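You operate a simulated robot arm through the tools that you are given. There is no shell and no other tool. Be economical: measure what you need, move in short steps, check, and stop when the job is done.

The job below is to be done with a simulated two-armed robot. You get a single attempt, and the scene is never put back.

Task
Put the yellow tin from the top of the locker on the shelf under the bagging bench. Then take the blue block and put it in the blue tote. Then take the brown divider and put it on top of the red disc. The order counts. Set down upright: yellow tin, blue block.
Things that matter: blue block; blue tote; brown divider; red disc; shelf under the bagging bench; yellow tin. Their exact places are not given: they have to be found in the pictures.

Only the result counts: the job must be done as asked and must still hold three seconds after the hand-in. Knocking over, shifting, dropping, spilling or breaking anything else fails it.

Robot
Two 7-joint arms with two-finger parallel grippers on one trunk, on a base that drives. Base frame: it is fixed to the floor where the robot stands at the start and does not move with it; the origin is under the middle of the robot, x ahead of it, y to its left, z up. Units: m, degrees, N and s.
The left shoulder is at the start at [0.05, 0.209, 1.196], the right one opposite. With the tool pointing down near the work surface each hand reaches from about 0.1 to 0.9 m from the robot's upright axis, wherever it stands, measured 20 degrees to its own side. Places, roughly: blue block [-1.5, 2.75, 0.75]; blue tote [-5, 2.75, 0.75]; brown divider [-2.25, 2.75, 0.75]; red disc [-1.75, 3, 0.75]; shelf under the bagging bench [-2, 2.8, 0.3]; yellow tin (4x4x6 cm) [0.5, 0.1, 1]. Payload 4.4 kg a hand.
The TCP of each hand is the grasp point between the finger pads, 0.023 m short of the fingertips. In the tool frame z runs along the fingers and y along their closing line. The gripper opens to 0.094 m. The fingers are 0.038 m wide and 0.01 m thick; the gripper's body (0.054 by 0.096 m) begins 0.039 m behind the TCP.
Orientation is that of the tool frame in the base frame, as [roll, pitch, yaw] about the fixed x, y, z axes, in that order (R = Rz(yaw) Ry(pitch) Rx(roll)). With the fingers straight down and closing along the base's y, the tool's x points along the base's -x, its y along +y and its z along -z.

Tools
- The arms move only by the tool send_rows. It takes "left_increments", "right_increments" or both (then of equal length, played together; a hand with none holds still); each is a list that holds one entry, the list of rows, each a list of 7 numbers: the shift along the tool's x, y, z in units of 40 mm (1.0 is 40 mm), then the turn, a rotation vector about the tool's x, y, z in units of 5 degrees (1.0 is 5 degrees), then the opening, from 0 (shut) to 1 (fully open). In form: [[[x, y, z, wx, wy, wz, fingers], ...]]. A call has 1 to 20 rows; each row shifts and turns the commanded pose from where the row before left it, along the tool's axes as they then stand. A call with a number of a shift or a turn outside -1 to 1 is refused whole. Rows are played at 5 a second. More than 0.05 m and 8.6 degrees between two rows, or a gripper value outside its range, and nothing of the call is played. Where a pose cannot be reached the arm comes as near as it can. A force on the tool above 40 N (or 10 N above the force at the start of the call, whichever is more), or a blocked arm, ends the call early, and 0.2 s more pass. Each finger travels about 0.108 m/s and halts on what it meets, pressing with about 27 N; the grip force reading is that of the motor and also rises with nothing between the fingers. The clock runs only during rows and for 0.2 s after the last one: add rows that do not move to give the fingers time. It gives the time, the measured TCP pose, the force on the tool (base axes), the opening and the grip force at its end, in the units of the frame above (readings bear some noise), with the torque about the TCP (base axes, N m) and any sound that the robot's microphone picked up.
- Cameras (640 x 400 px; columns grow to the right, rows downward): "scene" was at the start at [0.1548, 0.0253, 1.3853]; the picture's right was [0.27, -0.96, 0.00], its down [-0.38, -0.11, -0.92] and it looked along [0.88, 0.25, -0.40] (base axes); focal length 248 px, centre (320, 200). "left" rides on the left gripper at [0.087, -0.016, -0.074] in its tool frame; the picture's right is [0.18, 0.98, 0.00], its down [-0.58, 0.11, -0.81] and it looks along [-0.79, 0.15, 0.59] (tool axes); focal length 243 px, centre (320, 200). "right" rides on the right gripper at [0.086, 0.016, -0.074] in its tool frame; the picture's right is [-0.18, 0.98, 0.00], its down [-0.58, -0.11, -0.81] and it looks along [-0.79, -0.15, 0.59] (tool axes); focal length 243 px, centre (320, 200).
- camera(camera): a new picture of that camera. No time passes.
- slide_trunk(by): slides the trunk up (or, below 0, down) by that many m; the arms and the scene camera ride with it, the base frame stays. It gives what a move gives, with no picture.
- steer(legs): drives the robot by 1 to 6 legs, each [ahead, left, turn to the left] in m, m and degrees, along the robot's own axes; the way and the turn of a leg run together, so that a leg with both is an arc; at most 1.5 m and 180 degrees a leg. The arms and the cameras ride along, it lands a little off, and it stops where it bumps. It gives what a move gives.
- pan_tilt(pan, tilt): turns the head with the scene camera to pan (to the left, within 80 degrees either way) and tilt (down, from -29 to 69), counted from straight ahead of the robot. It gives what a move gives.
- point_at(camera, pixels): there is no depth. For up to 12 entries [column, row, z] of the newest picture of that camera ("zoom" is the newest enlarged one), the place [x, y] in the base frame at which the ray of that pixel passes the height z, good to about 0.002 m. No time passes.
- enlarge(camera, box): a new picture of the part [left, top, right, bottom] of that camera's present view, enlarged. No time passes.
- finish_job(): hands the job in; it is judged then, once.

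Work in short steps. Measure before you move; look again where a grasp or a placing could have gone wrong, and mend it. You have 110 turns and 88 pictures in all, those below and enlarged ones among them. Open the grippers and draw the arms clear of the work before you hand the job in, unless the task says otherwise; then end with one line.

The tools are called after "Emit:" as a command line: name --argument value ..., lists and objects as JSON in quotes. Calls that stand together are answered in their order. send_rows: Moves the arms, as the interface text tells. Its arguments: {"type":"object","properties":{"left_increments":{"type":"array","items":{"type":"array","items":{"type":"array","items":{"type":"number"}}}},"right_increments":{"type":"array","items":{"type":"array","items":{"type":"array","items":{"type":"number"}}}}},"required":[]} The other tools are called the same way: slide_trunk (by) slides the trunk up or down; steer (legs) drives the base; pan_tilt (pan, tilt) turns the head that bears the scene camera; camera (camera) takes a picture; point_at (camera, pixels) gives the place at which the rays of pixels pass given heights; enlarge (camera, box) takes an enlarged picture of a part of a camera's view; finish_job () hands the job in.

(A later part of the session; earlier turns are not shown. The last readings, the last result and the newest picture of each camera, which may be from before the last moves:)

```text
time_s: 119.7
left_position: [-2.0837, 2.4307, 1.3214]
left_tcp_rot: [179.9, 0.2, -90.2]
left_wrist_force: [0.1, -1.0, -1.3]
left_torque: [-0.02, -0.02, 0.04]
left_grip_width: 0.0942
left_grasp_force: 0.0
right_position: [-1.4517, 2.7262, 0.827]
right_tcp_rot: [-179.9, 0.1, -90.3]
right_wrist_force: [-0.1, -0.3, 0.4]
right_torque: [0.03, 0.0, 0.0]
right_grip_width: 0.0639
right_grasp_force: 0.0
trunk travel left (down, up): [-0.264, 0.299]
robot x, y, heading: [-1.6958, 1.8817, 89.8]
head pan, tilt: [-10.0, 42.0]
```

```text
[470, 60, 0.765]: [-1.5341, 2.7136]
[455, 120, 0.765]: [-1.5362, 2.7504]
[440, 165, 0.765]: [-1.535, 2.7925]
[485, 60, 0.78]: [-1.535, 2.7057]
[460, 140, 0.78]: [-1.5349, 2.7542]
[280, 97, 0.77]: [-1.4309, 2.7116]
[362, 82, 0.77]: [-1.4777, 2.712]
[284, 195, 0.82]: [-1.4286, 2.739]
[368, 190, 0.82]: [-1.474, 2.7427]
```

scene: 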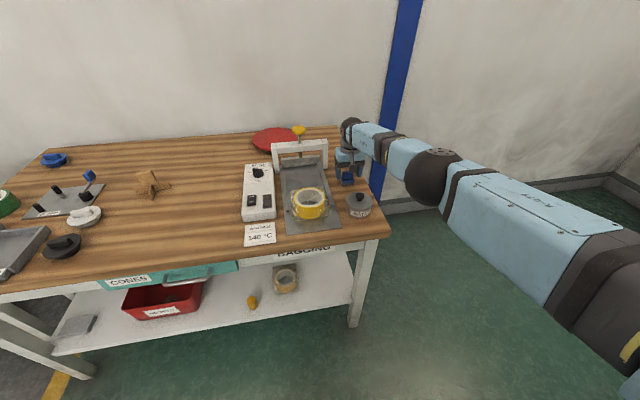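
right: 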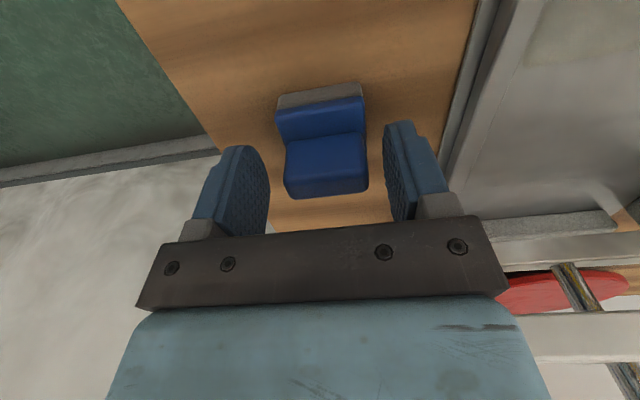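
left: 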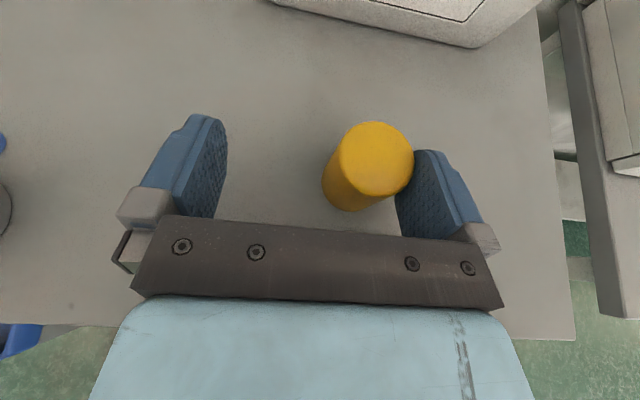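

The plate edge is 2.5 cm away, so the contact was the tabletop itself: table z≈0.78. So I lower only 18 mm (tips just above the table) and close.

Emit:
slide_trunk --by -0.018

Emit:
send_rows --right_increments '[[[0, 0, 0, 0, 0, 0, 0], [0, 0, 0, 0, 0, 0, 0], [0, 0, 0, 0, 0, 0, 0], [0, 0, 0, 0, 0, 0, 0]]]'

Emit:
camera --camera "right"

```text
time_s: 120.4
left_position: [-2.0845, 2.4303, 1.3041]
left_tcp_rot: [180.0, 0.1, -90.3]
left_wrist_force: [-0.2, -0.4, -0.5]
left_torque: [0.0, -0.02, 0.01]
left_grip_width: 0.094
left_grasp_force: 0.1
right_position: [-1.4512, 2.7263, 0.8114]
right_tcp_rot: [180.0, 0.0, -90.3]
right_wrist_force: [-0.5, -0.3, -0.2]
right_torque: [-0.02, 0.01, -0.02]
right_grip_width: 0.0639
right_grasp_force: 0.0
trunk travel left (down, up): [-0.246, 0.317]
robot x, y, heading: [-1.6984, 1.878, 89.7]
head pan, tilt: [-10.0, 42.0]
```

```text
time_s: 121.4
left_position: [-2.0857, 2.4306, 1.3038]
left_tcp_rot: [-180.0, 0.0, -90.1]
left_wrist_force: [-0.5, -0.2, 0.3]
left_torque: [-0.03, -0.01, 0.0]
left_grip_width: 0.0941
left_grasp_force: 0.0
right_position: [-1.452, 2.7273, 0.8107]
right_tcp_rot: [180.0, 0.0, -90.4]
right_wrist_force: [-0.5, 0.6, 2.4]
right_torque: [-0.01, 0.07, 0.03]
right_grip_width: 0.0431
right_grasp_force: 27.5
trunk travel left (down, up): [-0.246, 0.317]
robot x, y, heading: [-1.6956, 1.8807, 90.0]
head pan, tilt: [-10.0, 42.0]
```

```text
37 pictures are left
```

right: 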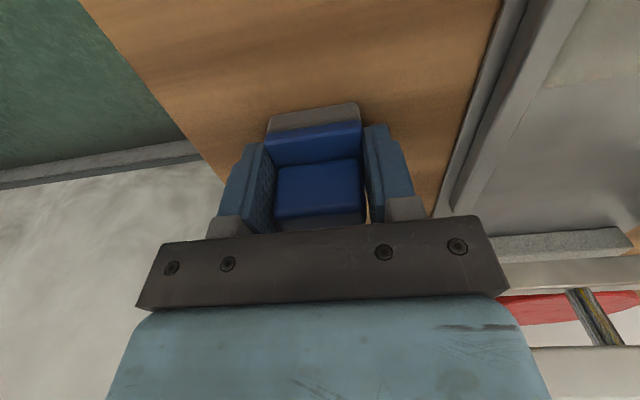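

Gripped at 4.3 cm. I lift with the trunk, back away from the bench and check.

Emit:
slide_trunk --by 0.25

Emit:
camera --camera "right"

Emit:
steer --legs '[[-0.6, 0, 0]]'

Emit:
pan_tilt --pan 70 --tilt 20

Emit:
camera --camera "scene"

```text
time_s: 124.0
left_position: [-2.0842, 2.431, 1.554]
left_tcp_rot: [180.0, 0.0, -90.1]
left_wrist_force: [-0.2, 0.5, 0.8]
left_torque: [-0.02, 0.0, -0.03]
left_grip_width: 0.094
left_grasp_force: 0.1
right_position: [-1.4529, 2.7256, 1.0596]
right_tcp_rot: [-179.9, 0.0, -90.2]
right_wrist_force: [0.7, 0.1, -0.7]
right_torque: [-0.01, 0.01, 0.02]
right_grip_width: 0.0432
right_grasp_force: 26.8
trunk travel left (down, up): [-0.496, 0.067]
robot x, y, heading: [-1.6971, 1.8824, 89.7]
head pan, tilt: [-10.0, 42.0]
```

```text
36 pictures are left
```

right: 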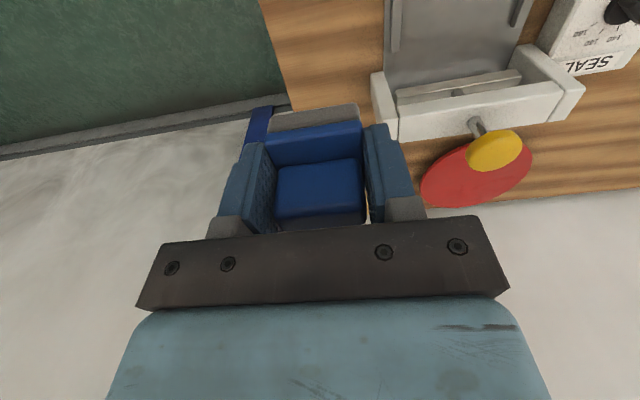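

```text
time_s: 127.3
left_position: [-2.0883, 1.8351, 1.553]
left_tcp_rot: [180.0, 0.0, -89.9]
left_wrist_force: [0.3, 0.4, -0.6]
left_torque: [-0.03, 0.01, -0.01]
left_grip_width: 0.0942
left_grasp_force: 0.1
right_position: [-1.4582, 2.1357, 1.0587]
right_tcp_rot: [180.0, -0.1, -89.9]
right_wrist_force: [0.4, 0.6, 0.0]
right_torque: [-0.01, 0.01, 0.0]
right_grip_width: 0.0432
right_grasp_force: 26.9
trunk travel left (down, up): [-0.496, 0.067]
robot x, y, heading: [-1.698, 1.2869, 90.0]
head pan, tilt: [-10.0, 42.0]
```

```text
time_s: 128.8
left_position: [-2.0888, 1.8348, 1.5523]
left_tcp_rot: [-179.9, 0.0, -89.9]
left_wrist_force: [0.0, -0.4, 0.4]
left_torque: [0.01, -0.02, 0.0]
left_grip_width: 0.0941
left_grasp_force: 0.1
right_position: [-1.4585, 2.1341, 1.0589]
right_tcp_rot: [-180.0, 0.0, -90.0]
right_wrist_force: [-0.7, -0.6, -0.7]
right_torque: [0.01, 0.01, -0.01]
right_grip_width: 0.0431
right_grasp_force: 27.2
trunk travel left (down, up): [-0.496, 0.067]
robot x, y, heading: [-1.698, 1.2888, 90.3]
head pan, tilt: [70.0, 20.0]
```

```text
35 pictures are left
```

scene: 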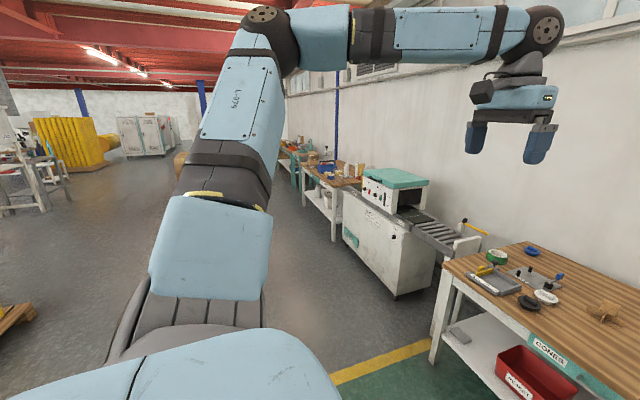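

The block is held well. The tote's bench is further along the wall. I check the floor obstacle at (15,315) and the machine front edge before strafing.

Emit:
point_at --camera "scene" --pixels '[[15, 320, 0.0], [36, 306, 0.1], [398, 298, 0.0], [335, 242, 0.0], [328, 176, 0.8], [352, 185, 0.78], [305, 206, 0.0]]'

Emit:
enlarge --camera "scene" --box '[270, 120, 430, 220]'

```text
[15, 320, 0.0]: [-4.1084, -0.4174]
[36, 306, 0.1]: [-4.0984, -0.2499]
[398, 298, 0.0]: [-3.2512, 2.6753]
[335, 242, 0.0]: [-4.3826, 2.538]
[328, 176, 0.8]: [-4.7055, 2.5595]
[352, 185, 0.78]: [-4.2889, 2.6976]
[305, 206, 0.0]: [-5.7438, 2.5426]
```

```text
4.00 times, centred on (350, 170) of scene
```

zoom: 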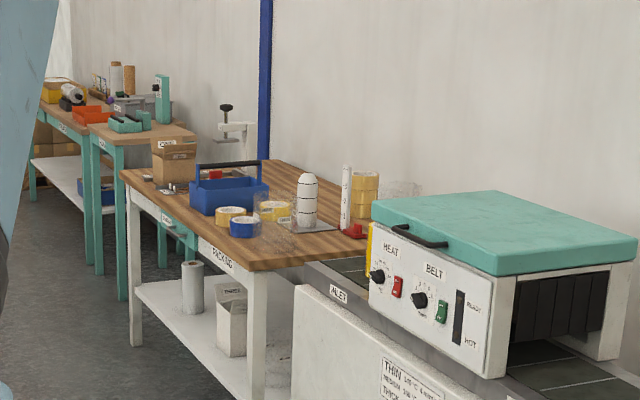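

The blue tote with a carry handle is on the packing bench. I strafe 3.3 m left along the clear floor and look.

Emit:
steer --legs '[[-0.1, 0, 0], [0, 1.5, 0], [0, 1.5, 0], [0, 0.3, 0]]'

Emit:
pan_tilt --pan -10 --tilt 30

Emit:
camera --camera "scene"

```text
time_s: 158.7
left_position: [-5.4198, 1.6593, 1.5535]
left_tcp_rot: [180.0, 0.1, -88.0]
left_wrist_force: [0.2, 0.5, -0.8]
left_torque: [0.01, 0.0, 0.01]
left_grip_width: 0.094
left_grasp_force: 0.0
right_position: [-4.801, 1.9797, 1.0592]
right_tcp_rot: [180.0, 0.0, -88.1]
right_wrist_force: [-0.6, 0.3, -0.2]
right_torque: [-0.02, 0.02, 0.04]
right_grip_width: 0.0433
right_grasp_force: 27.2
trunk travel left (down, up): [-0.496, 0.067]
robot x, y, heading: [-5.0133, 1.1309, 92.0]
head pan, tilt: [70.0, 20.0]
```

```text
time_s: 160.3
left_position: [-5.42, 1.6608, 1.5536]
left_tcp_rot: [-180.0, 0.0, -88.1]
left_wrist_force: [0.3, -0.1, 0.1]
left_torque: [-0.02, 0.0, 0.04]
left_grip_width: 0.0939
left_grasp_force: 0.0
right_position: [-4.8001, 1.978, 1.0607]
right_tcp_rot: [-180.0, 0.0, -88.1]
right_wrist_force: [0.6, -0.1, -0.3]
right_torque: [0.0, 0.02, 0.01]
right_grip_width: 0.0434
right_grasp_force: 26.3
trunk travel left (down, up): [-0.496, 0.067]
robot x, y, heading: [-5.0119, 1.1231, 91.8]
head pan, tilt: [-10.0, 30.0]
```

```text
33 pictures are left
```

scene: 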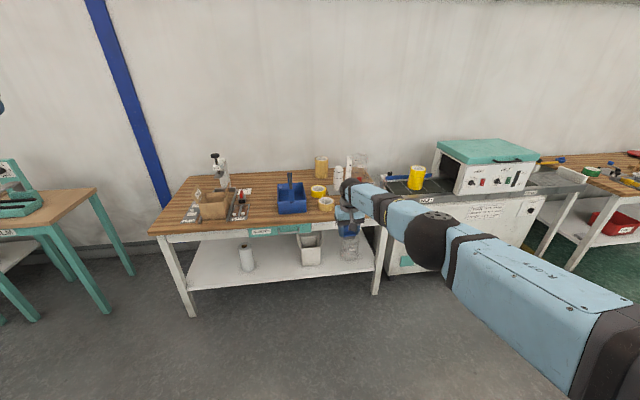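

I enlarge the tote area at (292,200) and locate it.

Emit:
enlarge --camera "scene" --box '[228, 155, 356, 235]'

Emit:
point_at --camera "zoom" --pixels '[[248, 290, 0.78], [395, 288, 0.78], [250, 200, 0.88], [385, 205, 0.88], [285, 100, 1.0], [330, 245, 0.79], [300, 250, 0.79], [390, 180, 0.85]]'

```text
5.00 times, centred on (292, 195) of scene
```

zoom: 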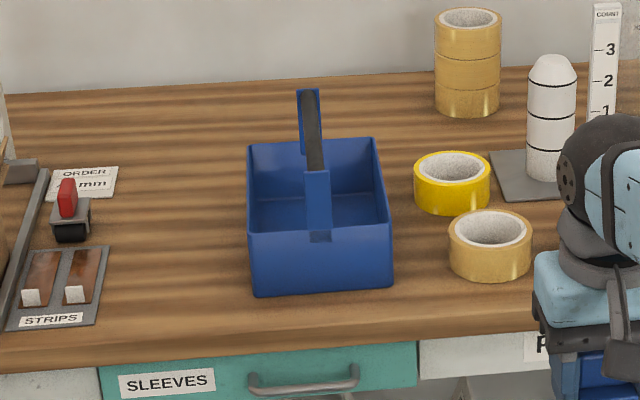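

```text
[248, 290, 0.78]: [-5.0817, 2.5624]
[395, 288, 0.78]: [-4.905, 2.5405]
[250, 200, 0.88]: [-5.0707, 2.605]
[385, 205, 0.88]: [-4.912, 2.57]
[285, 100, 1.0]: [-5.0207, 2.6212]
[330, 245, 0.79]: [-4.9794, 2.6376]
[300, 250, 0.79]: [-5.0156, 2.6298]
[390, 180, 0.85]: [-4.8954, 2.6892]
```

The tote has an overhead carry bar running front to back (yaw about -7°), centre x≈-4.99. I'll lower the block to the right of the bar with the fingers closing along the bar, so I rotate the hand by 81° and raise the trunk while still in free air.

Emit:
send_rows --right_increments '[[[0, 0, 0, 0, 0, -1, 0], [0, 0, 0, 0, 0, -1, 0], [0, 0, 0, 0, 0, -1, 0], [0, 0, 0, 0, 0, -1, 0], [0, 0, 0, 0, 0, -1, 0], [0, 0, 0, 0, 0, -1, 0], [0, 0, 0, 0, 0, -1, 0], [0, 0, 0, 0, 0, -1, 0], [0, 0, 0, 0, 0, -1, 0], [0, 0, 0, 0, 0, -1, 0], [0, 0, 0, 0, 0, -1, 0], [0, 0, 0, 0, 0, -1, 0], [0, 0, 0, 0, 0, -1, 0], [0, 0, 0, 0, 0, -1, 0], [0, 0, 0, 0, 0, -1, 0], [0, 0, 0, 0, 0, -1, 0], [0, 0, 0, 0, 0, 0, 0]]]'

Emit:
slide_trunk --by 0.06

Emit:
steer --legs '[[0, 0.13, -1.8], [0.6, 0, 0]]'

Emit:
pan_tilt --pan -15 --tilt 45

Emit:
camera --camera "scene"

Emit:
camera --camera "right"

```text
time_s: 163.9
left_position: [-5.4209, 1.6609, 1.5523]
left_tcp_rot: [-179.9, 0.0, -88.1]
left_wrist_force: [0.2, -0.3, -0.1]
left_torque: [-0.02, 0.01, 0.02]
left_grip_width: 0.0941
left_grasp_force: 0.0
right_position: [-4.7895, 1.9442, 1.058]
right_tcp_rot: [-179.9, 0.1, -73.2]
right_wrist_force: [1.1, 0.4, 0.5]
right_torque: [-0.04, 0.01, -0.02]
right_grip_width: 0.0433
right_grasp_force: 26.5
right hand out of reach, approached as far as the arm can: row 1, 2, 3, 4, 5, 6, 7, 8, 9, 10, 11, 12, 13, 14, 15, 16
trunk travel left (down, up): [-0.496, 0.067]
robot x, y, heading: [-5.0159, 1.1263, 92.1]
head pan, tilt: [-10.0, 30.0]
```

```text
time_s: 164.9
left_position: [-5.4206, 1.6611, 1.6131]
left_tcp_rot: [-180.0, -0.1, -88.0]
left_wrist_force: [-0.1, 0.6, 0.3]
left_torque: [0.0, 0.0, -0.04]
left_grip_width: 0.094
left_grasp_force: 0.1
right_position: [-4.7899, 1.9436, 1.1167]
right_tcp_rot: [-180.0, -0.1, -73.2]
right_wrist_force: [0.7, -0.2, -0.1]
right_torque: [0.0, 0.01, -0.03]
right_grip_width: 0.0435
right_grasp_force: 27.2
trunk travel left (down, up): [-0.556, 0.007]
robot x, y, heading: [-5.012, 1.1271, 92.1]
head pan, tilt: [-10.0, 30.0]
```

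```text
time_s: 169.7
left_position: [-5.536, 2.2686, 1.6125]
left_tcp_rot: [180.0, 0.1, -89.9]
left_wrist_force: [0.4, -0.4, 0.3]
left_torque: [0.04, 0.01, 0.03]
left_grip_width: 0.0941
left_grasp_force: 0.1
right_position: [-4.8947, 2.5319, 1.1184]
right_tcp_rot: [-179.9, 0.1, -75.0]
right_wrist_force: [-1.2, -0.7, -0.5]
right_torque: [0.0, 0.0, 0.0]
right_grip_width: 0.0433
right_grasp_force: 27.2
trunk travel left (down, up): [-0.556, 0.007]
robot x, y, heading: [-5.1447, 1.722, 90.1]
head pan, tilt: [-10.0, 30.0]
```

```text
time_s: 170.4
left_position: [-5.5353, 2.2698, 1.6138]
left_tcp_rot: [-180.0, -0.1, -89.9]
left_wrist_force: [1.1, 0.4, -0.9]
left_torque: [0.0, 0.01, 0.05]
left_grip_width: 0.094
left_grasp_force: 0.0
right_position: [-4.8956, 2.535, 1.1174]
right_tcp_rot: [180.0, 0.0, -75.0]
right_wrist_force: [0.9, -0.5, -0.1]
right_torque: [0.01, -0.01, 0.0]
right_grip_width: 0.0435
right_grasp_force: 26.7
trunk travel left (down, up): [-0.556, 0.007]
robot x, y, heading: [-5.1444, 1.7244, 90.2]
head pan, tilt: [-15.0, 45.0]
```

```text
31 pictures are left
```

scene: 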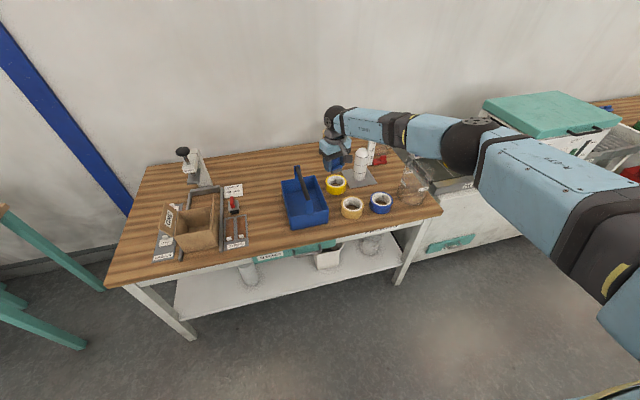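

```text
30 pictures are left
```

right: 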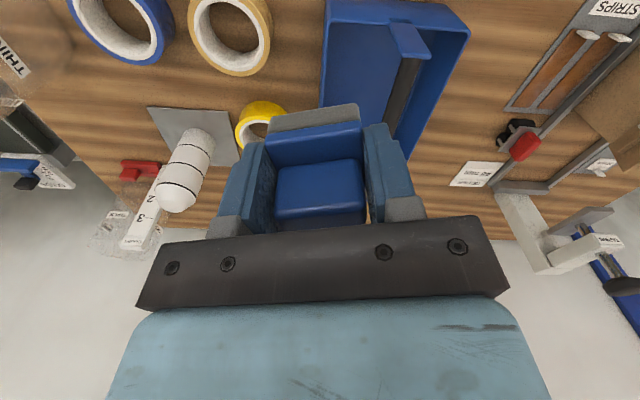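

The rotation was limited because the arm is stretched. I draw the hand back 25 cm toward the robot and retry the rotation.

Emit:
send_rows --right_increments '[[[0.82, 0.386, 0, 0, 0, 0, 0], [0.82, 0.386, 0, 0, 0, 0, 0], [0.82, 0.386, 0, 0, 0, 0, 0], [0.82, 0.386, 0, 0, 0, 0, 0], [0.82, 0.386, 0, 0, 0, 0, 0], [0.82, 0.386, 0, 0, 0, 0, 0], [0.82, 0.386, 0, 0, 0, 0, 0], [0, 0, 0, 0, 0, -1, 0], [0, 0, 0, 0, 0, -1, 0], [0, 0, 0, 0, 0, -1, 0], [0, 0, 0, 0, 0, -1, 0], [0, 0, 0, 0, 0, -1, 0], [0, 0, 0, 0, 0, -1, 0], [0, 0, 0, 0, 0, -1, 0], [0, 0, 0, 0, 0, -1, 0], [0, 0, 0, 0, 0, -1, 0], [0, 0, 0, 0, 0, -1, 0], [0, 0, 0, 0, 0, -1, 0], [0, 0, 0, 0, 0, -1, 0], [0, 0, 0, 0, 0, -1, 0]]]'

```text
time_s: 174.6
left_position: [-5.5356, 2.2704, 1.6129]
left_tcp_rot: [179.9, 0.0, -89.9]
left_wrist_force: [0.1, 0.5, 0.9]
left_torque: [0.04, -0.03, 0.01]
left_grip_width: 0.094
left_grasp_force: 0.1
right_position: [-4.9404, 2.2833, 1.1178]
right_tcp_rot: [-179.9, 0.1, -32.6]
right_wrist_force: [0.2, -0.1, 0.2]
right_torque: [0.0, 0.02, -0.01]
right_grip_width: 0.0434
right_grasp_force: 26.3
right hand out of reach, approached as far as the arm can: row 17, 18, 19, 20
trunk travel left (down, up): [-0.556, 0.007]
robot x, y, heading: [-5.1444, 1.7209, 90.3]
head pan, tilt: [-15.0, 45.0]
```

It stops at -33°. I try the opposite direction (camera to the left) to see if the wrist reaches yaw -187°, which would suit the left side of the bar.

Emit:
send_rows --right_increments '[[[0, 0, 0, 0, 0, 1, 0], [0, 0, 0, 0, 0, 1, 0], [0, 0, 0, 0, 0, 1, 0], [0, 0, 0, 0, 0, 1, 0], [0, 0, 0, 0, 0, 1, 0], [0, 0, 0, 0, 0, 1, 0], [0, 0, 0, 0, 0, 1, 0], [0, 0, 0, 0, 0, 1, 0], [0, 0, 0, 0, 0, 1, 0], [0, 0, 0, 0, 0, 1, 0], [0, 0, 0, 0, 0, 1, 0], [0, 0, 0, 0, 0, 1, 0], [0, 0, 0, 0, 0, 1, 0], [0, 0, 0, 0, 0, 1, 0], [0, 0, 0, 0, 0, 1, 0], [0, 0, 0, 0, 0, 1, 0], [0, 0, 0, 0, 0, 1, 0], [0, 0, 0, 0, 0, 1, 0], [0, 0, 0, 0, 0, 1, 0], [0, 0, 0, 0, 0, 1, 0]]]'

Emit:
send_rows --right_increments '[[[0, 0, 0, 0, 0, 1, 0], [0, 0, 0, 0, 0, 1, 0], [0, 0, 0, 0, 0, 1, 0], [0, 0, 0, 0, 0, 1, 0], [0, 0, 0, 0, 0, 1, 0], [0, 0, 0, 0, 0, 1, 0], [0, 0, 0, 0, 0, 1, 0], [0, 0, 0, 0, 0, 1, 0], [0, 0, 0, 0, 0, 1, 0], [0, 0, 0, 0, 0, 1, 0], [0, 0, 0, 0, 0, 1, 0]]]'

```text
time_s: 178.8
left_position: [-5.5351, 2.2698, 1.6135]
left_tcp_rot: [-180.0, 0.0, -89.9]
left_wrist_force: [-0.1, -0.2, -0.6]
left_torque: [0.01, 0.01, -0.02]
left_grip_width: 0.0941
left_grasp_force: 0.0
right_position: [-4.9414, 2.2843, 1.1172]
right_tcp_rot: [-180.0, 0.1, -132.6]
right_wrist_force: [-0.4, -0.1, -0.4]
right_torque: [0.02, 0.02, -0.01]
right_grip_width: 0.0433
right_grasp_force: 27.3
trunk travel left (down, up): [-0.556, 0.007]
robot x, y, heading: [-5.1483, 1.7227, 90.2]
head pan, tilt: [-15.0, 45.0]
```

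```text
time_s: 181.2
left_position: [-5.5358, 2.2711, 1.6139]
left_tcp_rot: [-180.0, -0.1, -89.9]
left_wrist_force: [0.2, 0.3, 0.0]
left_torque: [0.01, 0.0, 0.0]
left_grip_width: 0.0936
left_grasp_force: 0.1
right_position: [-4.9407, 2.2834, 1.1175]
right_tcp_rot: [179.9, 0.1, 172.2]
right_wrist_force: [0.1, 0.8, -1.2]
right_torque: [0.02, 0.01, 0.0]
right_grip_width: 0.0433
right_grasp_force: 27.8
trunk travel left (down, up): [-0.556, 0.007]
robot x, y, heading: [-5.1485, 1.7234, 90.1]
head pan, tilt: [-15.0, 45.0]
```

It reaches yaw 172°, well aligned with the tote. I now measure the tote from the scene camera.

Emit:
enlarge --camera "scene" --box '[250, 145, 378, 225]'

Emit:
camera --camera "right"

```text
5.00 times, centred on (314, 185) of scene
```

zoom: 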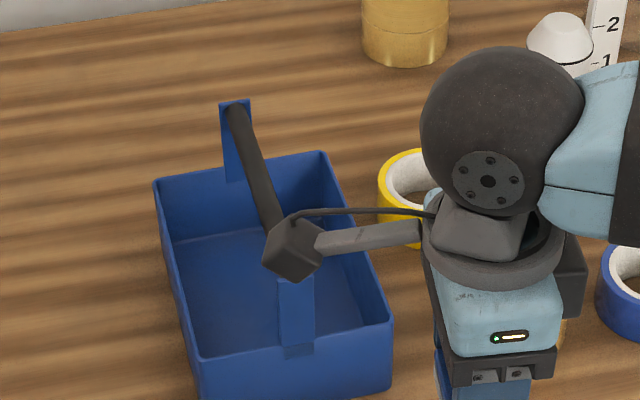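

```text
28 pictures are left
```

right: 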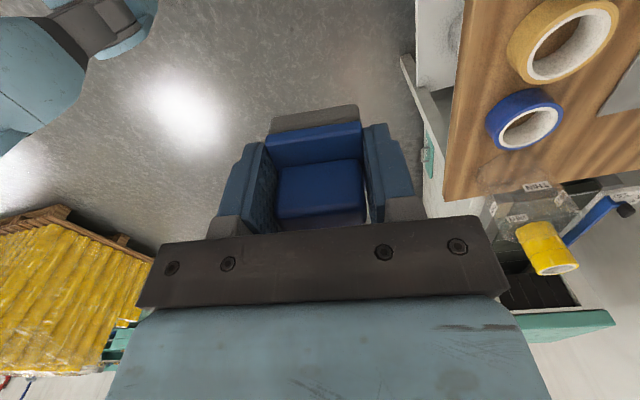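

I query the rim corners at two heights and the bar's ends.

Emit:
point_at --camera "zoom" --pixels '[[200, 358, 0.86], [393, 325, 0.86], [323, 152, 0.86], [153, 182, 0.86], [200, 358, 0.84], [393, 325, 0.84], [240, 105, 0.95], [297, 280, 0.95], [300, 350, 0.86], [240, 165, 0.86], [220, 300, 0.79]]'

```text
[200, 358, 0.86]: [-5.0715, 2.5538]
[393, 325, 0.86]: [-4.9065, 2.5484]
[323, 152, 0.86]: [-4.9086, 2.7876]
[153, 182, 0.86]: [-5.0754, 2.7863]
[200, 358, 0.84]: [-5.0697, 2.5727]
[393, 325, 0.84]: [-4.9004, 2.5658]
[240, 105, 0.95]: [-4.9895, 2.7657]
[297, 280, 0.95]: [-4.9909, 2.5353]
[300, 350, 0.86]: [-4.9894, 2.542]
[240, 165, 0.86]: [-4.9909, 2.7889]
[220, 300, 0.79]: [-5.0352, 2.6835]
```

The tote rim spans x -5.07…-4.907, y 2.55…2.787 with yaw ≈0, and the bar lies at x≈-4.99 with its top ≈0.93. I square the hand to yaw 180° and drive in, high above everything.

Emit:
send_rows --right_increments '[[[0, 0, 0, 0, 0, -0.8, 0], [0, 0, 0, 0, 0, -0.8, 0], [0, 0, 0, 0, 0, 0, 0]]]'

Emit:
steer --legs '[[0, 0.085, 0], [0.25, 0, 0]]'

```text
time_s: 182.0
left_position: [-5.5357, 2.2704, 1.6137]
left_tcp_rot: [180.0, 0.0, -89.9]
left_wrist_force: [0.3, -0.7, 0.1]
left_torque: [0.02, -0.02, -0.02]
left_grip_width: 0.094
left_grasp_force: 0.0
right_position: [-4.9408, 2.2823, 1.1167]
right_tcp_rot: [180.0, 0.1, -179.5]
right_wrist_force: [0.6, 0.0, -1.2]
right_torque: [0.04, -0.04, 0.0]
right_grip_width: 0.0432
right_grasp_force: 27.3
trunk travel left (down, up): [-0.556, 0.007]
robot x, y, heading: [-5.1456, 1.7216, 90.1]
head pan, tilt: [-15.0, 45.0]
```

```text
time_s: 184.9
left_position: [-5.6232, 2.5154, 1.6141]
left_tcp_rot: [179.9, 0.3, -89.7]
left_wrist_force: [0.1, 0.9, -0.4]
left_torque: [0.01, -0.03, 0.03]
left_grip_width: 0.094
left_grasp_force: 0.0
right_position: [-5.029, 2.5314, 1.1178]
right_tcp_rot: [179.9, 0.0, -179.3]
right_wrist_force: [0.8, -0.3, 0.2]
right_torque: [0.03, 0.0, 0.01]
right_grip_width: 0.043
right_grasp_force: 26.4
trunk travel left (down, up): [-0.556, 0.007]
robot x, y, heading: [-5.232, 1.9701, 90.6]
head pan, tilt: [-15.0, 45.0]
```

Now I move the hand 13 cm forward over the tote's left half and check from both cameras.

Emit:
send_rows --right_increments '[[[0.04, 0.81, 0, 0, 0, 0, 0], [0.04, 0.81, 0, 0, 0, 0, 0], [0.04, 0.81, 0, 0, 0, 0, 0], [0.04, 0.81, 0, 0, 0, 0, 0], [0, 0, 0, 0, 0, 0, 0]]]'

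Emit:
camera --camera "right"

Emit:
enlarge --camera "scene" --box '[240, 90, 432, 210]'

```text
time_s: 186.1
left_position: [-5.6234, 2.5159, 1.6128]
left_tcp_rot: [-180.0, 0.1, -89.7]
left_wrist_force: [0.5, -0.4, -0.4]
left_torque: [0.02, -0.01, -0.03]
left_grip_width: 0.0938
left_grasp_force: 0.0
right_position: [-5.0355, 2.6611, 1.1191]
right_tcp_rot: [179.9, 0.0, -179.2]
right_wrist_force: [0.5, -0.4, 0.4]
right_torque: [-0.01, 0.03, 0.03]
right_grip_width: 0.0432
right_grasp_force: 26.5
trunk travel left (down, up): [-0.556, 0.007]
robot x, y, heading: [-5.2291, 1.9707, 90.2]
head pan, tilt: [-15.0, 45.0]
```

```text
27 pictures are left
```

right: 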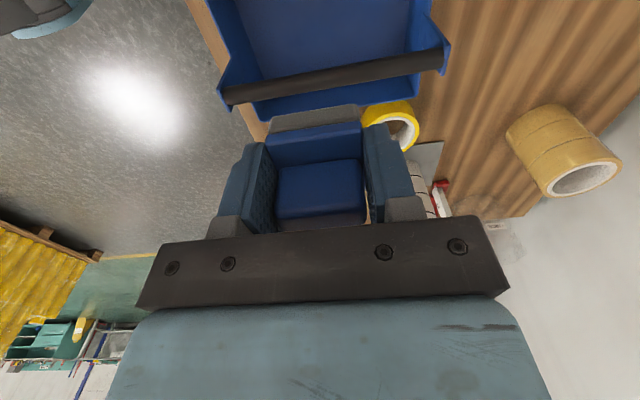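

```text
3.33 times, centred on (336, 150) of scene
```

zoom: 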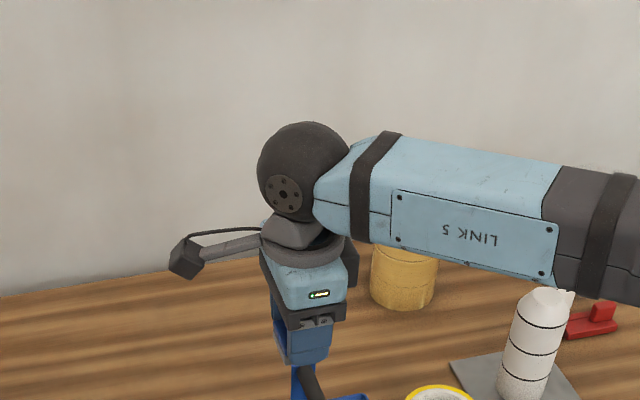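

From the right camera, I locate the bar ((228,97)-(440,60)) and the far rim.

Emit:
point_at --camera "right" --pixels '[[330, 76, 0.91], [330, 76, 0.93], [330, 76, 0.95], [228, 97, 0.92], [440, 60, 0.92], [262, 116, 0.86], [432, 82, 0.86], [225, 75, 0.86], [445, 35, 0.86]]'

Emit:
slide_trunk --by -0.1

Emit:
camera --camera "right"

Emit:
pan_tilt --pan -10 --tilt 55

Emit:
camera --camera "scene"

```text
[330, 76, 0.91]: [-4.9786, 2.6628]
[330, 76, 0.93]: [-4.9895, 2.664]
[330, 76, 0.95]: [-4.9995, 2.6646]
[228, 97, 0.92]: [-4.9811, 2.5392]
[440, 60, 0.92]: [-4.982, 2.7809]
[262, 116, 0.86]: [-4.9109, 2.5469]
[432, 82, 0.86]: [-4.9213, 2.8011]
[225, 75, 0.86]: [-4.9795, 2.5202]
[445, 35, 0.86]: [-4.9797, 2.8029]
```

```text
time_s: 187.4
left_position: [-5.6237, 2.5171, 1.5122]
left_tcp_rot: [-179.9, 0.0, -89.7]
left_wrist_force: [-0.5, -0.1, -0.5]
left_torque: [0.02, 0.0, -0.02]
left_grip_width: 0.094
left_grasp_force: 0.0
right_position: [-5.0354, 2.6617, 1.0186]
right_tcp_rot: [179.9, 0.1, -179.3]
right_wrist_force: [1.0, -0.7, -0.7]
right_torque: [-0.03, 0.0, -0.02]
right_grip_width: 0.0434
right_grasp_force: 27.5
trunk travel left (down, up): [-0.456, 0.107]
robot x, y, heading: [-5.2283, 1.9702, 90.3]
head pan, tilt: [-15.0, 45.0]
```

```text
25 pictures are left
```

right: 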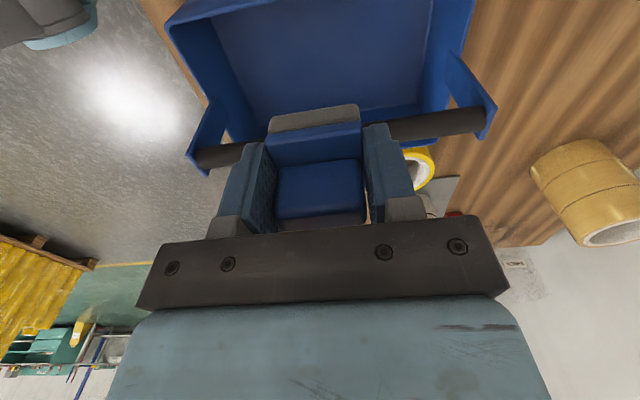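

```text
time_s: 188.1
left_position: [-5.6246, 2.5172, 1.5143]
left_tcp_rot: [180.0, 0.1, -89.7]
left_wrist_force: [-0.8, -0.2, -0.4]
left_torque: [0.0, -0.01, -0.01]
left_grip_width: 0.094
left_grasp_force: 0.0
right_position: [-5.0359, 2.6616, 1.0191]
right_tcp_rot: [179.9, 0.1, -179.3]
right_wrist_force: [0.2, -0.1, -1.3]
right_torque: [-0.01, 0.0, 0.0]
right_grip_width: 0.0432
right_grasp_force: 27.2
trunk travel left (down, up): [-0.456, 0.107]
robot x, y, heading: [-5.224, 1.9705, 90.4]
head pan, tilt: [-10.0, 55.0]
```

```text
24 pictures are left
```

scene: 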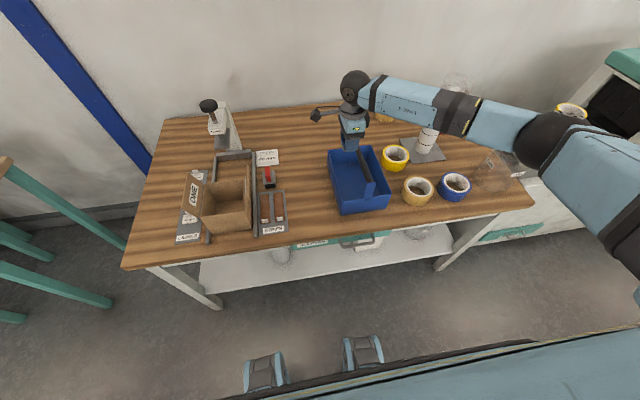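

I triangulate the bar and check the floor and walls from this view, plus an enlarged scene view.

Emit:
point_at --camera "right" --pixels '[[330, 141, 0.91], [330, 141, 0.93], [330, 141, 0.95], [195, 158, 0.93], [490, 120, 0.93]]'

Emit:
enlarge --camera "scene" --box '[290, 65, 418, 225]'

```text
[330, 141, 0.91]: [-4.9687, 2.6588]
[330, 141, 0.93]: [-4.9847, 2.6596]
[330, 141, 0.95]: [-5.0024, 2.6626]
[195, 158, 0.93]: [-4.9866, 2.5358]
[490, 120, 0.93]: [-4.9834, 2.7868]
```

```text
2.50 times, centred on (354, 145) of scene
```

zoom: 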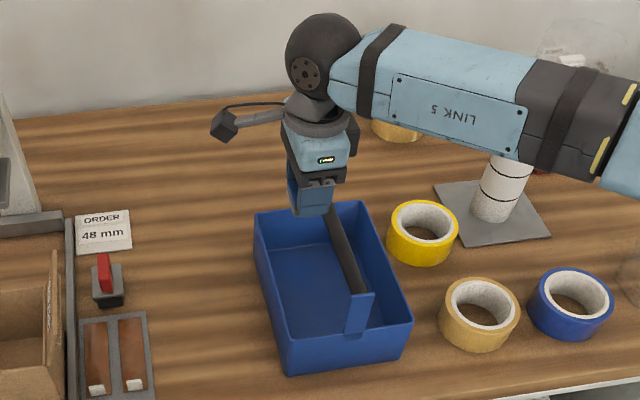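

The bar centre is at x≈-4.997, z≈0.945. I lean the hand 4° away from the bar, set x=-5.040, and lower 13 cm with the trunk, then check.

Emit:
send_rows --right_increments '[[[0.11, 0, 0, 0, -0.8, 0, 0], [0, 0, 0, 0, 0, 0, 0]]]'

Emit:
slide_trunk --by -0.1

Emit:
enlarge --camera "scene" --box '[290, 65, 418, 225]'

Emit:
camera --camera "right"

```text
time_s: 188.7
left_position: [-5.6224, 2.5167, 1.5134]
left_tcp_rot: [-180.0, 0.1, -89.7]
left_wrist_force: [0.1, 0.1, 0.1]
left_torque: [-0.02, 0.01, 0.0]
left_grip_width: 0.0941
left_grasp_force: 0.0
right_position: [-5.0391, 2.662, 1.0176]
right_tcp_rot: [179.9, 4.1, -179.3]
right_wrist_force: [0.0, -0.1, 0.8]
right_torque: [-0.02, 0.01, 0.01]
right_grip_width: 0.0431
right_grasp_force: 27.1
trunk travel left (down, up): [-0.456, 0.107]
robot x, y, heading: [-5.2321, 1.9687, 90.1]
head pan, tilt: [-10.0, 55.0]
```

```text
time_s: 190.1
left_position: [-5.6235, 2.5174, 1.4137]
left_tcp_rot: [-179.9, 0.1, -89.7]
left_wrist_force: [0.1, 0.8, 0.3]
left_torque: [0.0, 0.0, -0.01]
left_grip_width: 0.0941
left_grasp_force: 0.2
right_position: [-5.0403, 2.662, 0.9191]
right_tcp_rot: [179.9, 4.2, -179.3]
right_wrist_force: [0.0, -0.2, 0.2]
right_torque: [0.0, -0.02, 0.02]
right_grip_width: 0.0433
right_grasp_force: 26.9
trunk travel left (down, up): [-0.356, 0.207]
robot x, y, heading: [-5.2331, 1.9697, 90.3]
head pan, tilt: [-10.0, 55.0]
```

```text
2.50 times, centred on (354, 145) of scene
```

zoom: 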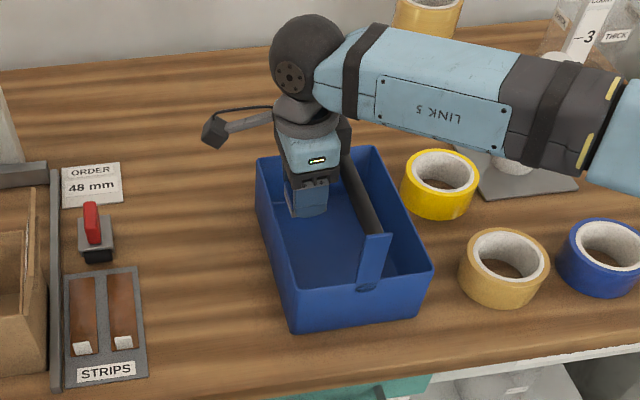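

```text
21 pictures are left
```

right: 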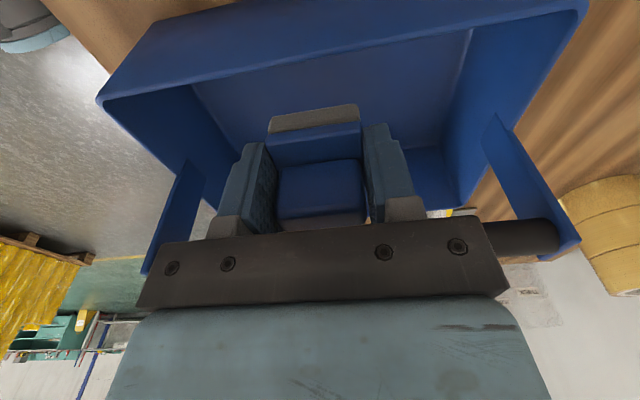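

Block, fingers and bar are clear so far; the block is entering the tote. I lower 7 cm more (block bottom ≈1.5 cm above the floor) and check force and view.

Emit:
slide_trunk --by -0.05

Emit:
slide_trunk --by -0.03

Emit:
enlarge --camera "scene" --box '[290, 65, 418, 225]'

```text
time_s: 191.0
left_position: [-5.6229, 2.5166, 1.364]
left_tcp_rot: [-180.0, 0.2, -89.7]
left_wrist_force: [0.4, 0.3, 0.7]
left_torque: [0.0, 0.0, 0.03]
left_grip_width: 0.0941
left_grasp_force: 0.1
right_position: [-5.0394, 2.6609, 0.8688]
right_tcp_rot: [179.9, 4.0, -179.4]
right_wrist_force: [0.8, -0.4, -0.7]
right_torque: [0.02, -0.04, 0.0]
right_grip_width: 0.043
right_grasp_force: 27.3
trunk travel left (down, up): [-0.306, 0.257]
robot x, y, heading: [-5.228, 1.9703, 90.3]
head pan, tilt: [-10.0, 55.0]
```

```text
time_s: 191.7
left_position: [-5.6232, 2.5167, 1.3348]
left_tcp_rot: [-180.0, 0.1, -89.7]
left_wrist_force: [0.3, -0.3, 0.3]
left_torque: [-0.01, 0.0, 0.02]
left_grip_width: 0.0942
left_grasp_force: 0.1
right_position: [-5.0396, 2.6615, 0.8395]
right_tcp_rot: [179.9, 4.1, -179.4]
right_wrist_force: [0.1, -0.9, -0.7]
right_torque: [-0.02, 0.01, 0.01]
right_grip_width: 0.0432
right_grasp_force: 27.2
trunk travel left (down, up): [-0.276, 0.287]
robot x, y, heading: [-5.2326, 1.9702, 90.2]
head pan, tilt: [-10.0, 55.0]
```

```text
2.50 times, centred on (354, 145) of scene
```

zoom: 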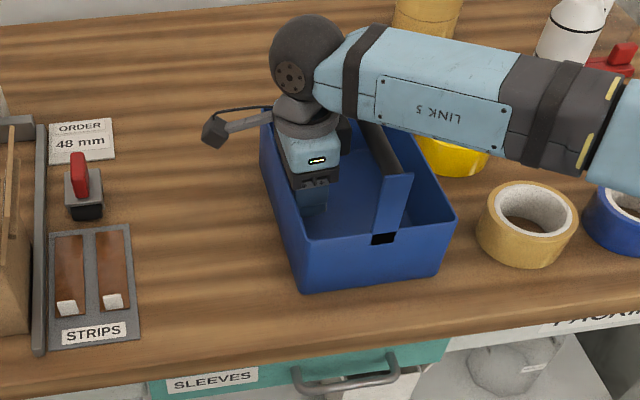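

No contact yet. I lower in small arm steps, watching force.

Emit:
send_rows --right_increments '[[[0, 0, 0.1, 0, 0, 0, 0], [0, 0, 0.1, 0, 0, 0, 0], [0, 0, 0.1, 0, 0, 0, 0], [0, 0, 0.1, 0, 0, 0, 0], [0, 0, 0, 0, 0, 0, 0]]]'

Emit:
send_rows --right_increments '[[[0, 0, 0.05, 0, 0, 0, 0], [0, 0, 0.05, 0, 0, 0, 0], [0, 0, 0, 0, 0, 0, 0]]]'

```text
time_s: 192.7
left_position: [-5.6227, 2.5159, 1.3355]
left_tcp_rot: [179.8, 0.2, -89.7]
left_wrist_force: [0.3, 0.2, -0.4]
left_torque: [-0.01, 0.03, -0.01]
left_grip_width: 0.0943
left_grasp_force: 0.0
right_position: [-5.0402, 2.6641, 0.8321]
right_tcp_rot: [179.3, 3.7, -179.4]
right_wrist_force: [-0.4, -7.3, 19.9]
right_torque: [-0.71, 0.6, 0.23]
right_grip_width: 0.0432
right_grasp_force: 27.4
trunk travel left (down, up): [-0.276, 0.287]
robot x, y, heading: [-5.2324, 1.972, 90.2]
head pan, tilt: [-10.0, 55.0]
stopped in row 5 (right hand): the force on the tool passed its limit at 44 N (the readings are from after the stop); the commanded pose is now the measured one
```

```text
time_s: 193.4
left_position: [-5.623, 2.5156, 1.3349]
left_tcp_rot: [180.0, 0.2, -89.7]
left_wrist_force: [-0.7, 0.2, 0.3]
left_torque: [-0.05, 0.0, 0.01]
left_grip_width: 0.0939
left_grasp_force: 0.0
right_position: [-5.0413, 2.6645, 0.8324]
right_tcp_rot: [179.0, 3.5, -179.6]
right_wrist_force: [0.0, -7.2, 20.2]
right_torque: [-0.79, 0.55, 0.16]
right_grip_width: 0.0433
right_grasp_force: 27.0
trunk travel left (down, up): [-0.276, 0.287]
robot x, y, heading: [-5.2304, 1.9726, 90.6]
head pan, tilt: [-10.0, 55.0]
stopped in row 3 (right hand): the force on the tool passed its limit at 42 N (the readings are from after the stop); the commanded pose is now the measured one
```

Contact at z≈0.832 with the force under the block's left front corner. I look closely before releasing.

Emit:
enlarge --camera "scene" --box '[336, 80, 400, 190]'

Emit:
camera --camera "right"

```text
3.64 times, centred on (368, 135) of scene
```

zoom: 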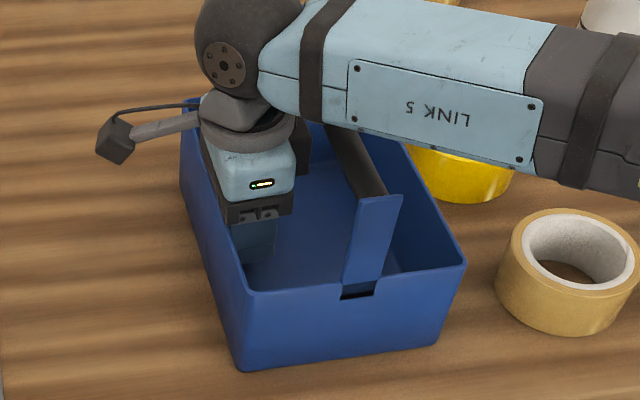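

```text
18 pictures are left
```

right: 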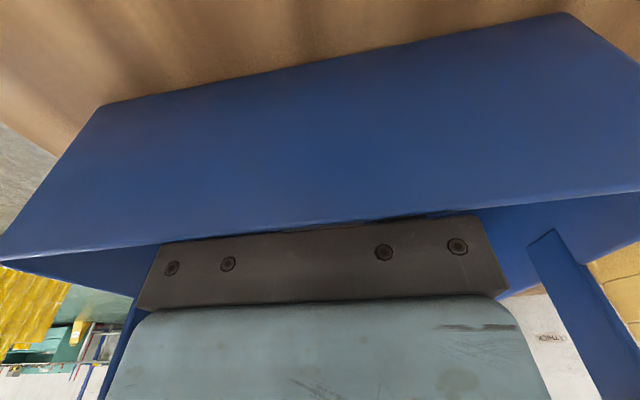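

The right view shows the tote's left rim under the gripper body: the body's left corner sits on the rim, while the block is still above the floor. I raise 16 mm, shift 8 mm toward the bar and lower again.

Emit:
send_rows --right_increments '[[[0, 0, -0.2, 0, 0, 0, 0], [0, 0, -0.2, 0, 0, 0, 0], [-0.2, 0, 0, 0.2, 0, 0, 0], [0, 0, 0, 0, 0, 0, 0]]]'

Emit:
send_rows --right_increments '[[[0, 0, 0.1, 0, 0, 0, 0], [0, 0, 0.1, 0, 0, 0, 0], [0, 0, 0.1, 0, 0, 0, 0], [0, 0, 0.1, 0, 0, 0, 0], [0, 0, 0.05, 0, 0, 0, 0], [0, 0, 0, 0, 0, 0, 0]]]'

```text
time_s: 194.4
left_position: [-5.6227, 2.5177, 1.3336]
left_tcp_rot: [180.0, 0.1, -89.7]
left_wrist_force: [0.5, 0.3, -0.5]
left_torque: [-0.04, 0.0, -0.01]
left_grip_width: 0.0942
left_grasp_force: 0.0
right_position: [-5.0324, 2.6655, 0.8459]
right_tcp_rot: [-179.7, 3.7, -179.6]
right_wrist_force: [-2.9, 0.0, -1.6]
right_torque: [-0.05, -0.03, -0.04]
right_grip_width: 0.0431
right_grasp_force: 26.8
trunk travel left (down, up): [-0.276, 0.287]
robot x, y, heading: [-5.2294, 1.9709, 90.3]
head pan, tilt: [-10.0, 55.0]
```

```text
time_s: 195.8
left_position: [-5.6222, 2.5175, 1.3337]
left_tcp_rot: [180.0, 0.1, -89.7]
left_wrist_force: [0.3, 0.1, 0.0]
left_torque: [-0.03, 0.02, 0.01]
left_grip_width: 0.094
left_grasp_force: 0.1
right_position: [-5.0316, 2.666, 0.8274]
right_tcp_rot: [-179.7, 3.6, -179.6]
right_wrist_force: [-0.1, -0.7, -0.4]
right_torque: [0.04, -0.01, -0.01]
right_grip_width: 0.0432
right_grasp_force: 27.0
trunk travel left (down, up): [-0.276, 0.287]
robot x, y, heading: [-5.2305, 1.9738, 90.5]
head pan, tilt: [-10.0, 55.0]
```

Clear of the rim now (0.827, no force). I continue in 2 mm steps until the floor.

Emit:
send_rows --right_increments '[[[0, 0, 0.05, 0, 0, 0, 0], [0, 0, 0.05, 0, 0, 0, 0], [0, 0, 0, 0, 0, 0, 0]]]'

Emit:
send_rows --right_increments '[[[0, 0, 0.05, 0, 0, 0, 0], [0, 0, 0.05, 0, 0, 0, 0], [0, 0, 0, 0, 0, 0, 0]]]'

```text
time_s: 196.6
left_position: [-5.6221, 2.5178, 1.3334]
left_tcp_rot: [180.0, 0.0, -89.7]
left_wrist_force: [-0.5, -0.9, -0.6]
left_torque: [-0.01, 0.0, 0.0]
left_grip_width: 0.0941
left_grasp_force: 0.1
right_position: [-5.0315, 2.6649, 0.8244]
right_tcp_rot: [-179.7, 3.6, -179.5]
right_wrist_force: [0.6, 0.2, -0.7]
right_torque: [-0.01, 0.01, 0.0]
right_grip_width: 0.0431
right_grasp_force: 27.2
trunk travel left (down, up): [-0.276, 0.287]
robot x, y, heading: [-5.23, 1.9726, 90.3]
head pan, tilt: [-10.0, 55.0]
```

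```text
time_s: 197.4
left_position: [-5.6235, 2.5178, 1.3332]
left_tcp_rot: [180.0, 0.1, -89.6]
left_wrist_force: [0.4, -0.1, -0.4]
left_torque: [0.01, 0.0, -0.03]
left_grip_width: 0.0939
left_grasp_force: 0.1
right_position: [-5.0312, 2.6651, 0.8203]
right_tcp_rot: [-179.7, 3.7, -179.5]
right_wrist_force: [0.4, -0.2, -0.7]
right_torque: [0.0, -0.02, -0.01]
right_grip_width: 0.0431
right_grasp_force: 27.2
trunk travel left (down, up): [-0.276, 0.287]
robot x, y, heading: [-5.2299, 1.9719, 90.3]
head pan, tilt: [-10.0, 55.0]
```

Emit:
send_rows --right_increments '[[[0, 0, 0.05, 0, 0, 0, 0], [0, 0, 0.04, 0, 0, 0, 0], [0, 0, 0, 0, 0, 0, 0]]]'

```text
time_s: 198.2
left_position: [-5.6228, 2.5177, 1.335]
left_tcp_rot: [-179.9, 0.0, -89.7]
left_wrist_force: [-0.6, 1.0, -0.2]
left_torque: [0.0, 0.0, -0.02]
left_grip_width: 0.094
left_grasp_force: 0.1
right_position: [-5.032, 2.6655, 0.8158]
right_tcp_rot: [-179.8, 3.7, -179.5]
right_wrist_force: [-0.5, 0.1, 0.5]
right_torque: [0.07, 0.02, 0.01]
right_grip_width: 0.0432
right_grasp_force: 26.7
trunk travel left (down, up): [-0.276, 0.287]
robot x, y, heading: [-5.2267, 1.9714, 90.3]
head pan, tilt: [-10.0, 55.0]
```

Near-contact signs begin. One more 2 mm step, then I open moderately (fingers move along the tote's length) and rise.

Emit:
send_rows --right_increments '[[[0, 0, 0.05, 0, 0, 0, 0], [0, 0, 0, 0, 0, 0, 0]]]'

Emit:
send_rows --right_increments '[[[0, 0, 0, 0, 0, 0, 0.7], [0, 0, 0, 0, 0, 0, 0.7], [0, 0, 0, 0, 0, 0, 0.7], [0, 0, 0, 0, 0, 0, 0.7]]]'

Emit:
slide_trunk --by 0.25

Emit:
camera --camera "scene"

```text
time_s: 198.8
left_position: [-5.6229, 2.5156, 1.3349]
left_tcp_rot: [-180.0, 0.2, -89.6]
left_wrist_force: [0.5, -0.2, 0.0]
left_torque: [0.03, 0.03, 0.04]
left_grip_width: 0.094
left_grasp_force: 0.1
right_position: [-5.0317, 2.6656, 0.8169]
right_tcp_rot: [-179.9, 3.6, -179.5]
right_wrist_force: [0.5, 1.1, 12.1]
right_torque: [0.07, 0.22, 0.01]
right_grip_width: 0.0431
right_grasp_force: 27.2
trunk travel left (down, up): [-0.276, 0.287]
robot x, y, heading: [-5.2298, 1.9709, 90.4]
head pan, tilt: [-10.0, 55.0]
```

```text
time_s: 199.8
left_position: [-5.6234, 2.5171, 1.3339]
left_tcp_rot: [180.0, 0.1, -89.7]
left_wrist_force: [-1.0, 0.7, -0.1]
left_torque: [-0.01, 0.04, -0.04]
left_grip_width: 0.094
left_grasp_force: 0.1
right_position: [-5.0313, 2.6654, 0.8135]
right_tcp_rot: [-179.8, 3.6, -179.5]
right_wrist_force: [-0.2, -0.6, -0.7]
right_torque: [0.01, 0.0, 0.0]
right_grip_width: 0.0658
right_grasp_force: 0.0
trunk travel left (down, up): [-0.276, 0.287]
robot x, y, heading: [-5.2312, 1.9721, 90.5]
head pan, tilt: [-10.0, 55.0]
```

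```text
time_s: 202.3
left_position: [-5.6232, 2.5189, 1.583]
left_tcp_rot: [-179.9, 0.1, -89.7]
left_wrist_force: [0.2, 0.5, -0.4]
left_torque: [0.01, -0.01, 0.0]
left_grip_width: 0.094
left_grasp_force: 0.1
right_position: [-5.0313, 2.6654, 1.064]
right_tcp_rot: [-179.7, 3.6, -179.5]
right_wrist_force: [0.1, 0.1, -1.1]
right_torque: [0.0, 0.0, -0.01]
right_grip_width: 0.0659
right_grasp_force: 0.1
trunk travel left (down, up): [-0.526, 0.037]
robot x, y, heading: [-5.229, 1.9677, 90.5]
head pan, tilt: [-10.0, 55.0]
```

```text
17 pictures are left
```

scene: 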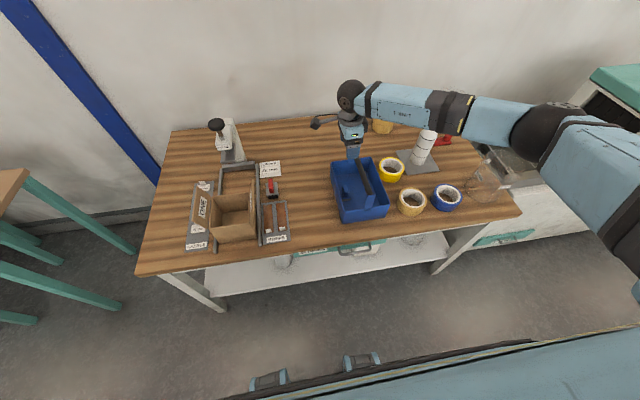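

I enlarge the tote to check the block.

Emit:
enlarge --camera "scene" --box '[320, 150, 400, 230]'

Emit:
steer --legs '[[-0.75, 0, -0.4]]'

```text
5.00 times, centred on (360, 190) of scene
```

zoom: 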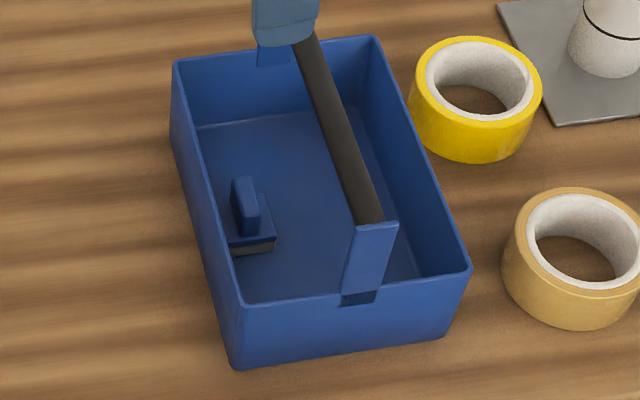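

```text
time_s: 206.3
left_position: [-5.6168, 1.7855, 1.5832]
left_tcp_rot: [180.0, 0.0, -90.5]
left_wrist_force: [0.2, -1.1, 0.0]
left_torque: [-0.04, 0.03, 0.0]
left_grip_width: 0.0941
left_grasp_force: 0.1
right_position: [-5.0218, 1.9253, 1.0639]
right_tcp_rot: [-179.7, 3.6, 179.7]
right_wrist_force: [0.6, 0.3, 0.6]
right_torque: [0.02, -0.01, 0.04]
right_grip_width: 0.0654
right_grasp_force: 0.1
trunk travel left (down, up): [-0.526, 0.037]
robot x, y, heading: [-5.2304, 1.2321, 89.5]
head pan, tilt: [-10.0, 55.0]
```

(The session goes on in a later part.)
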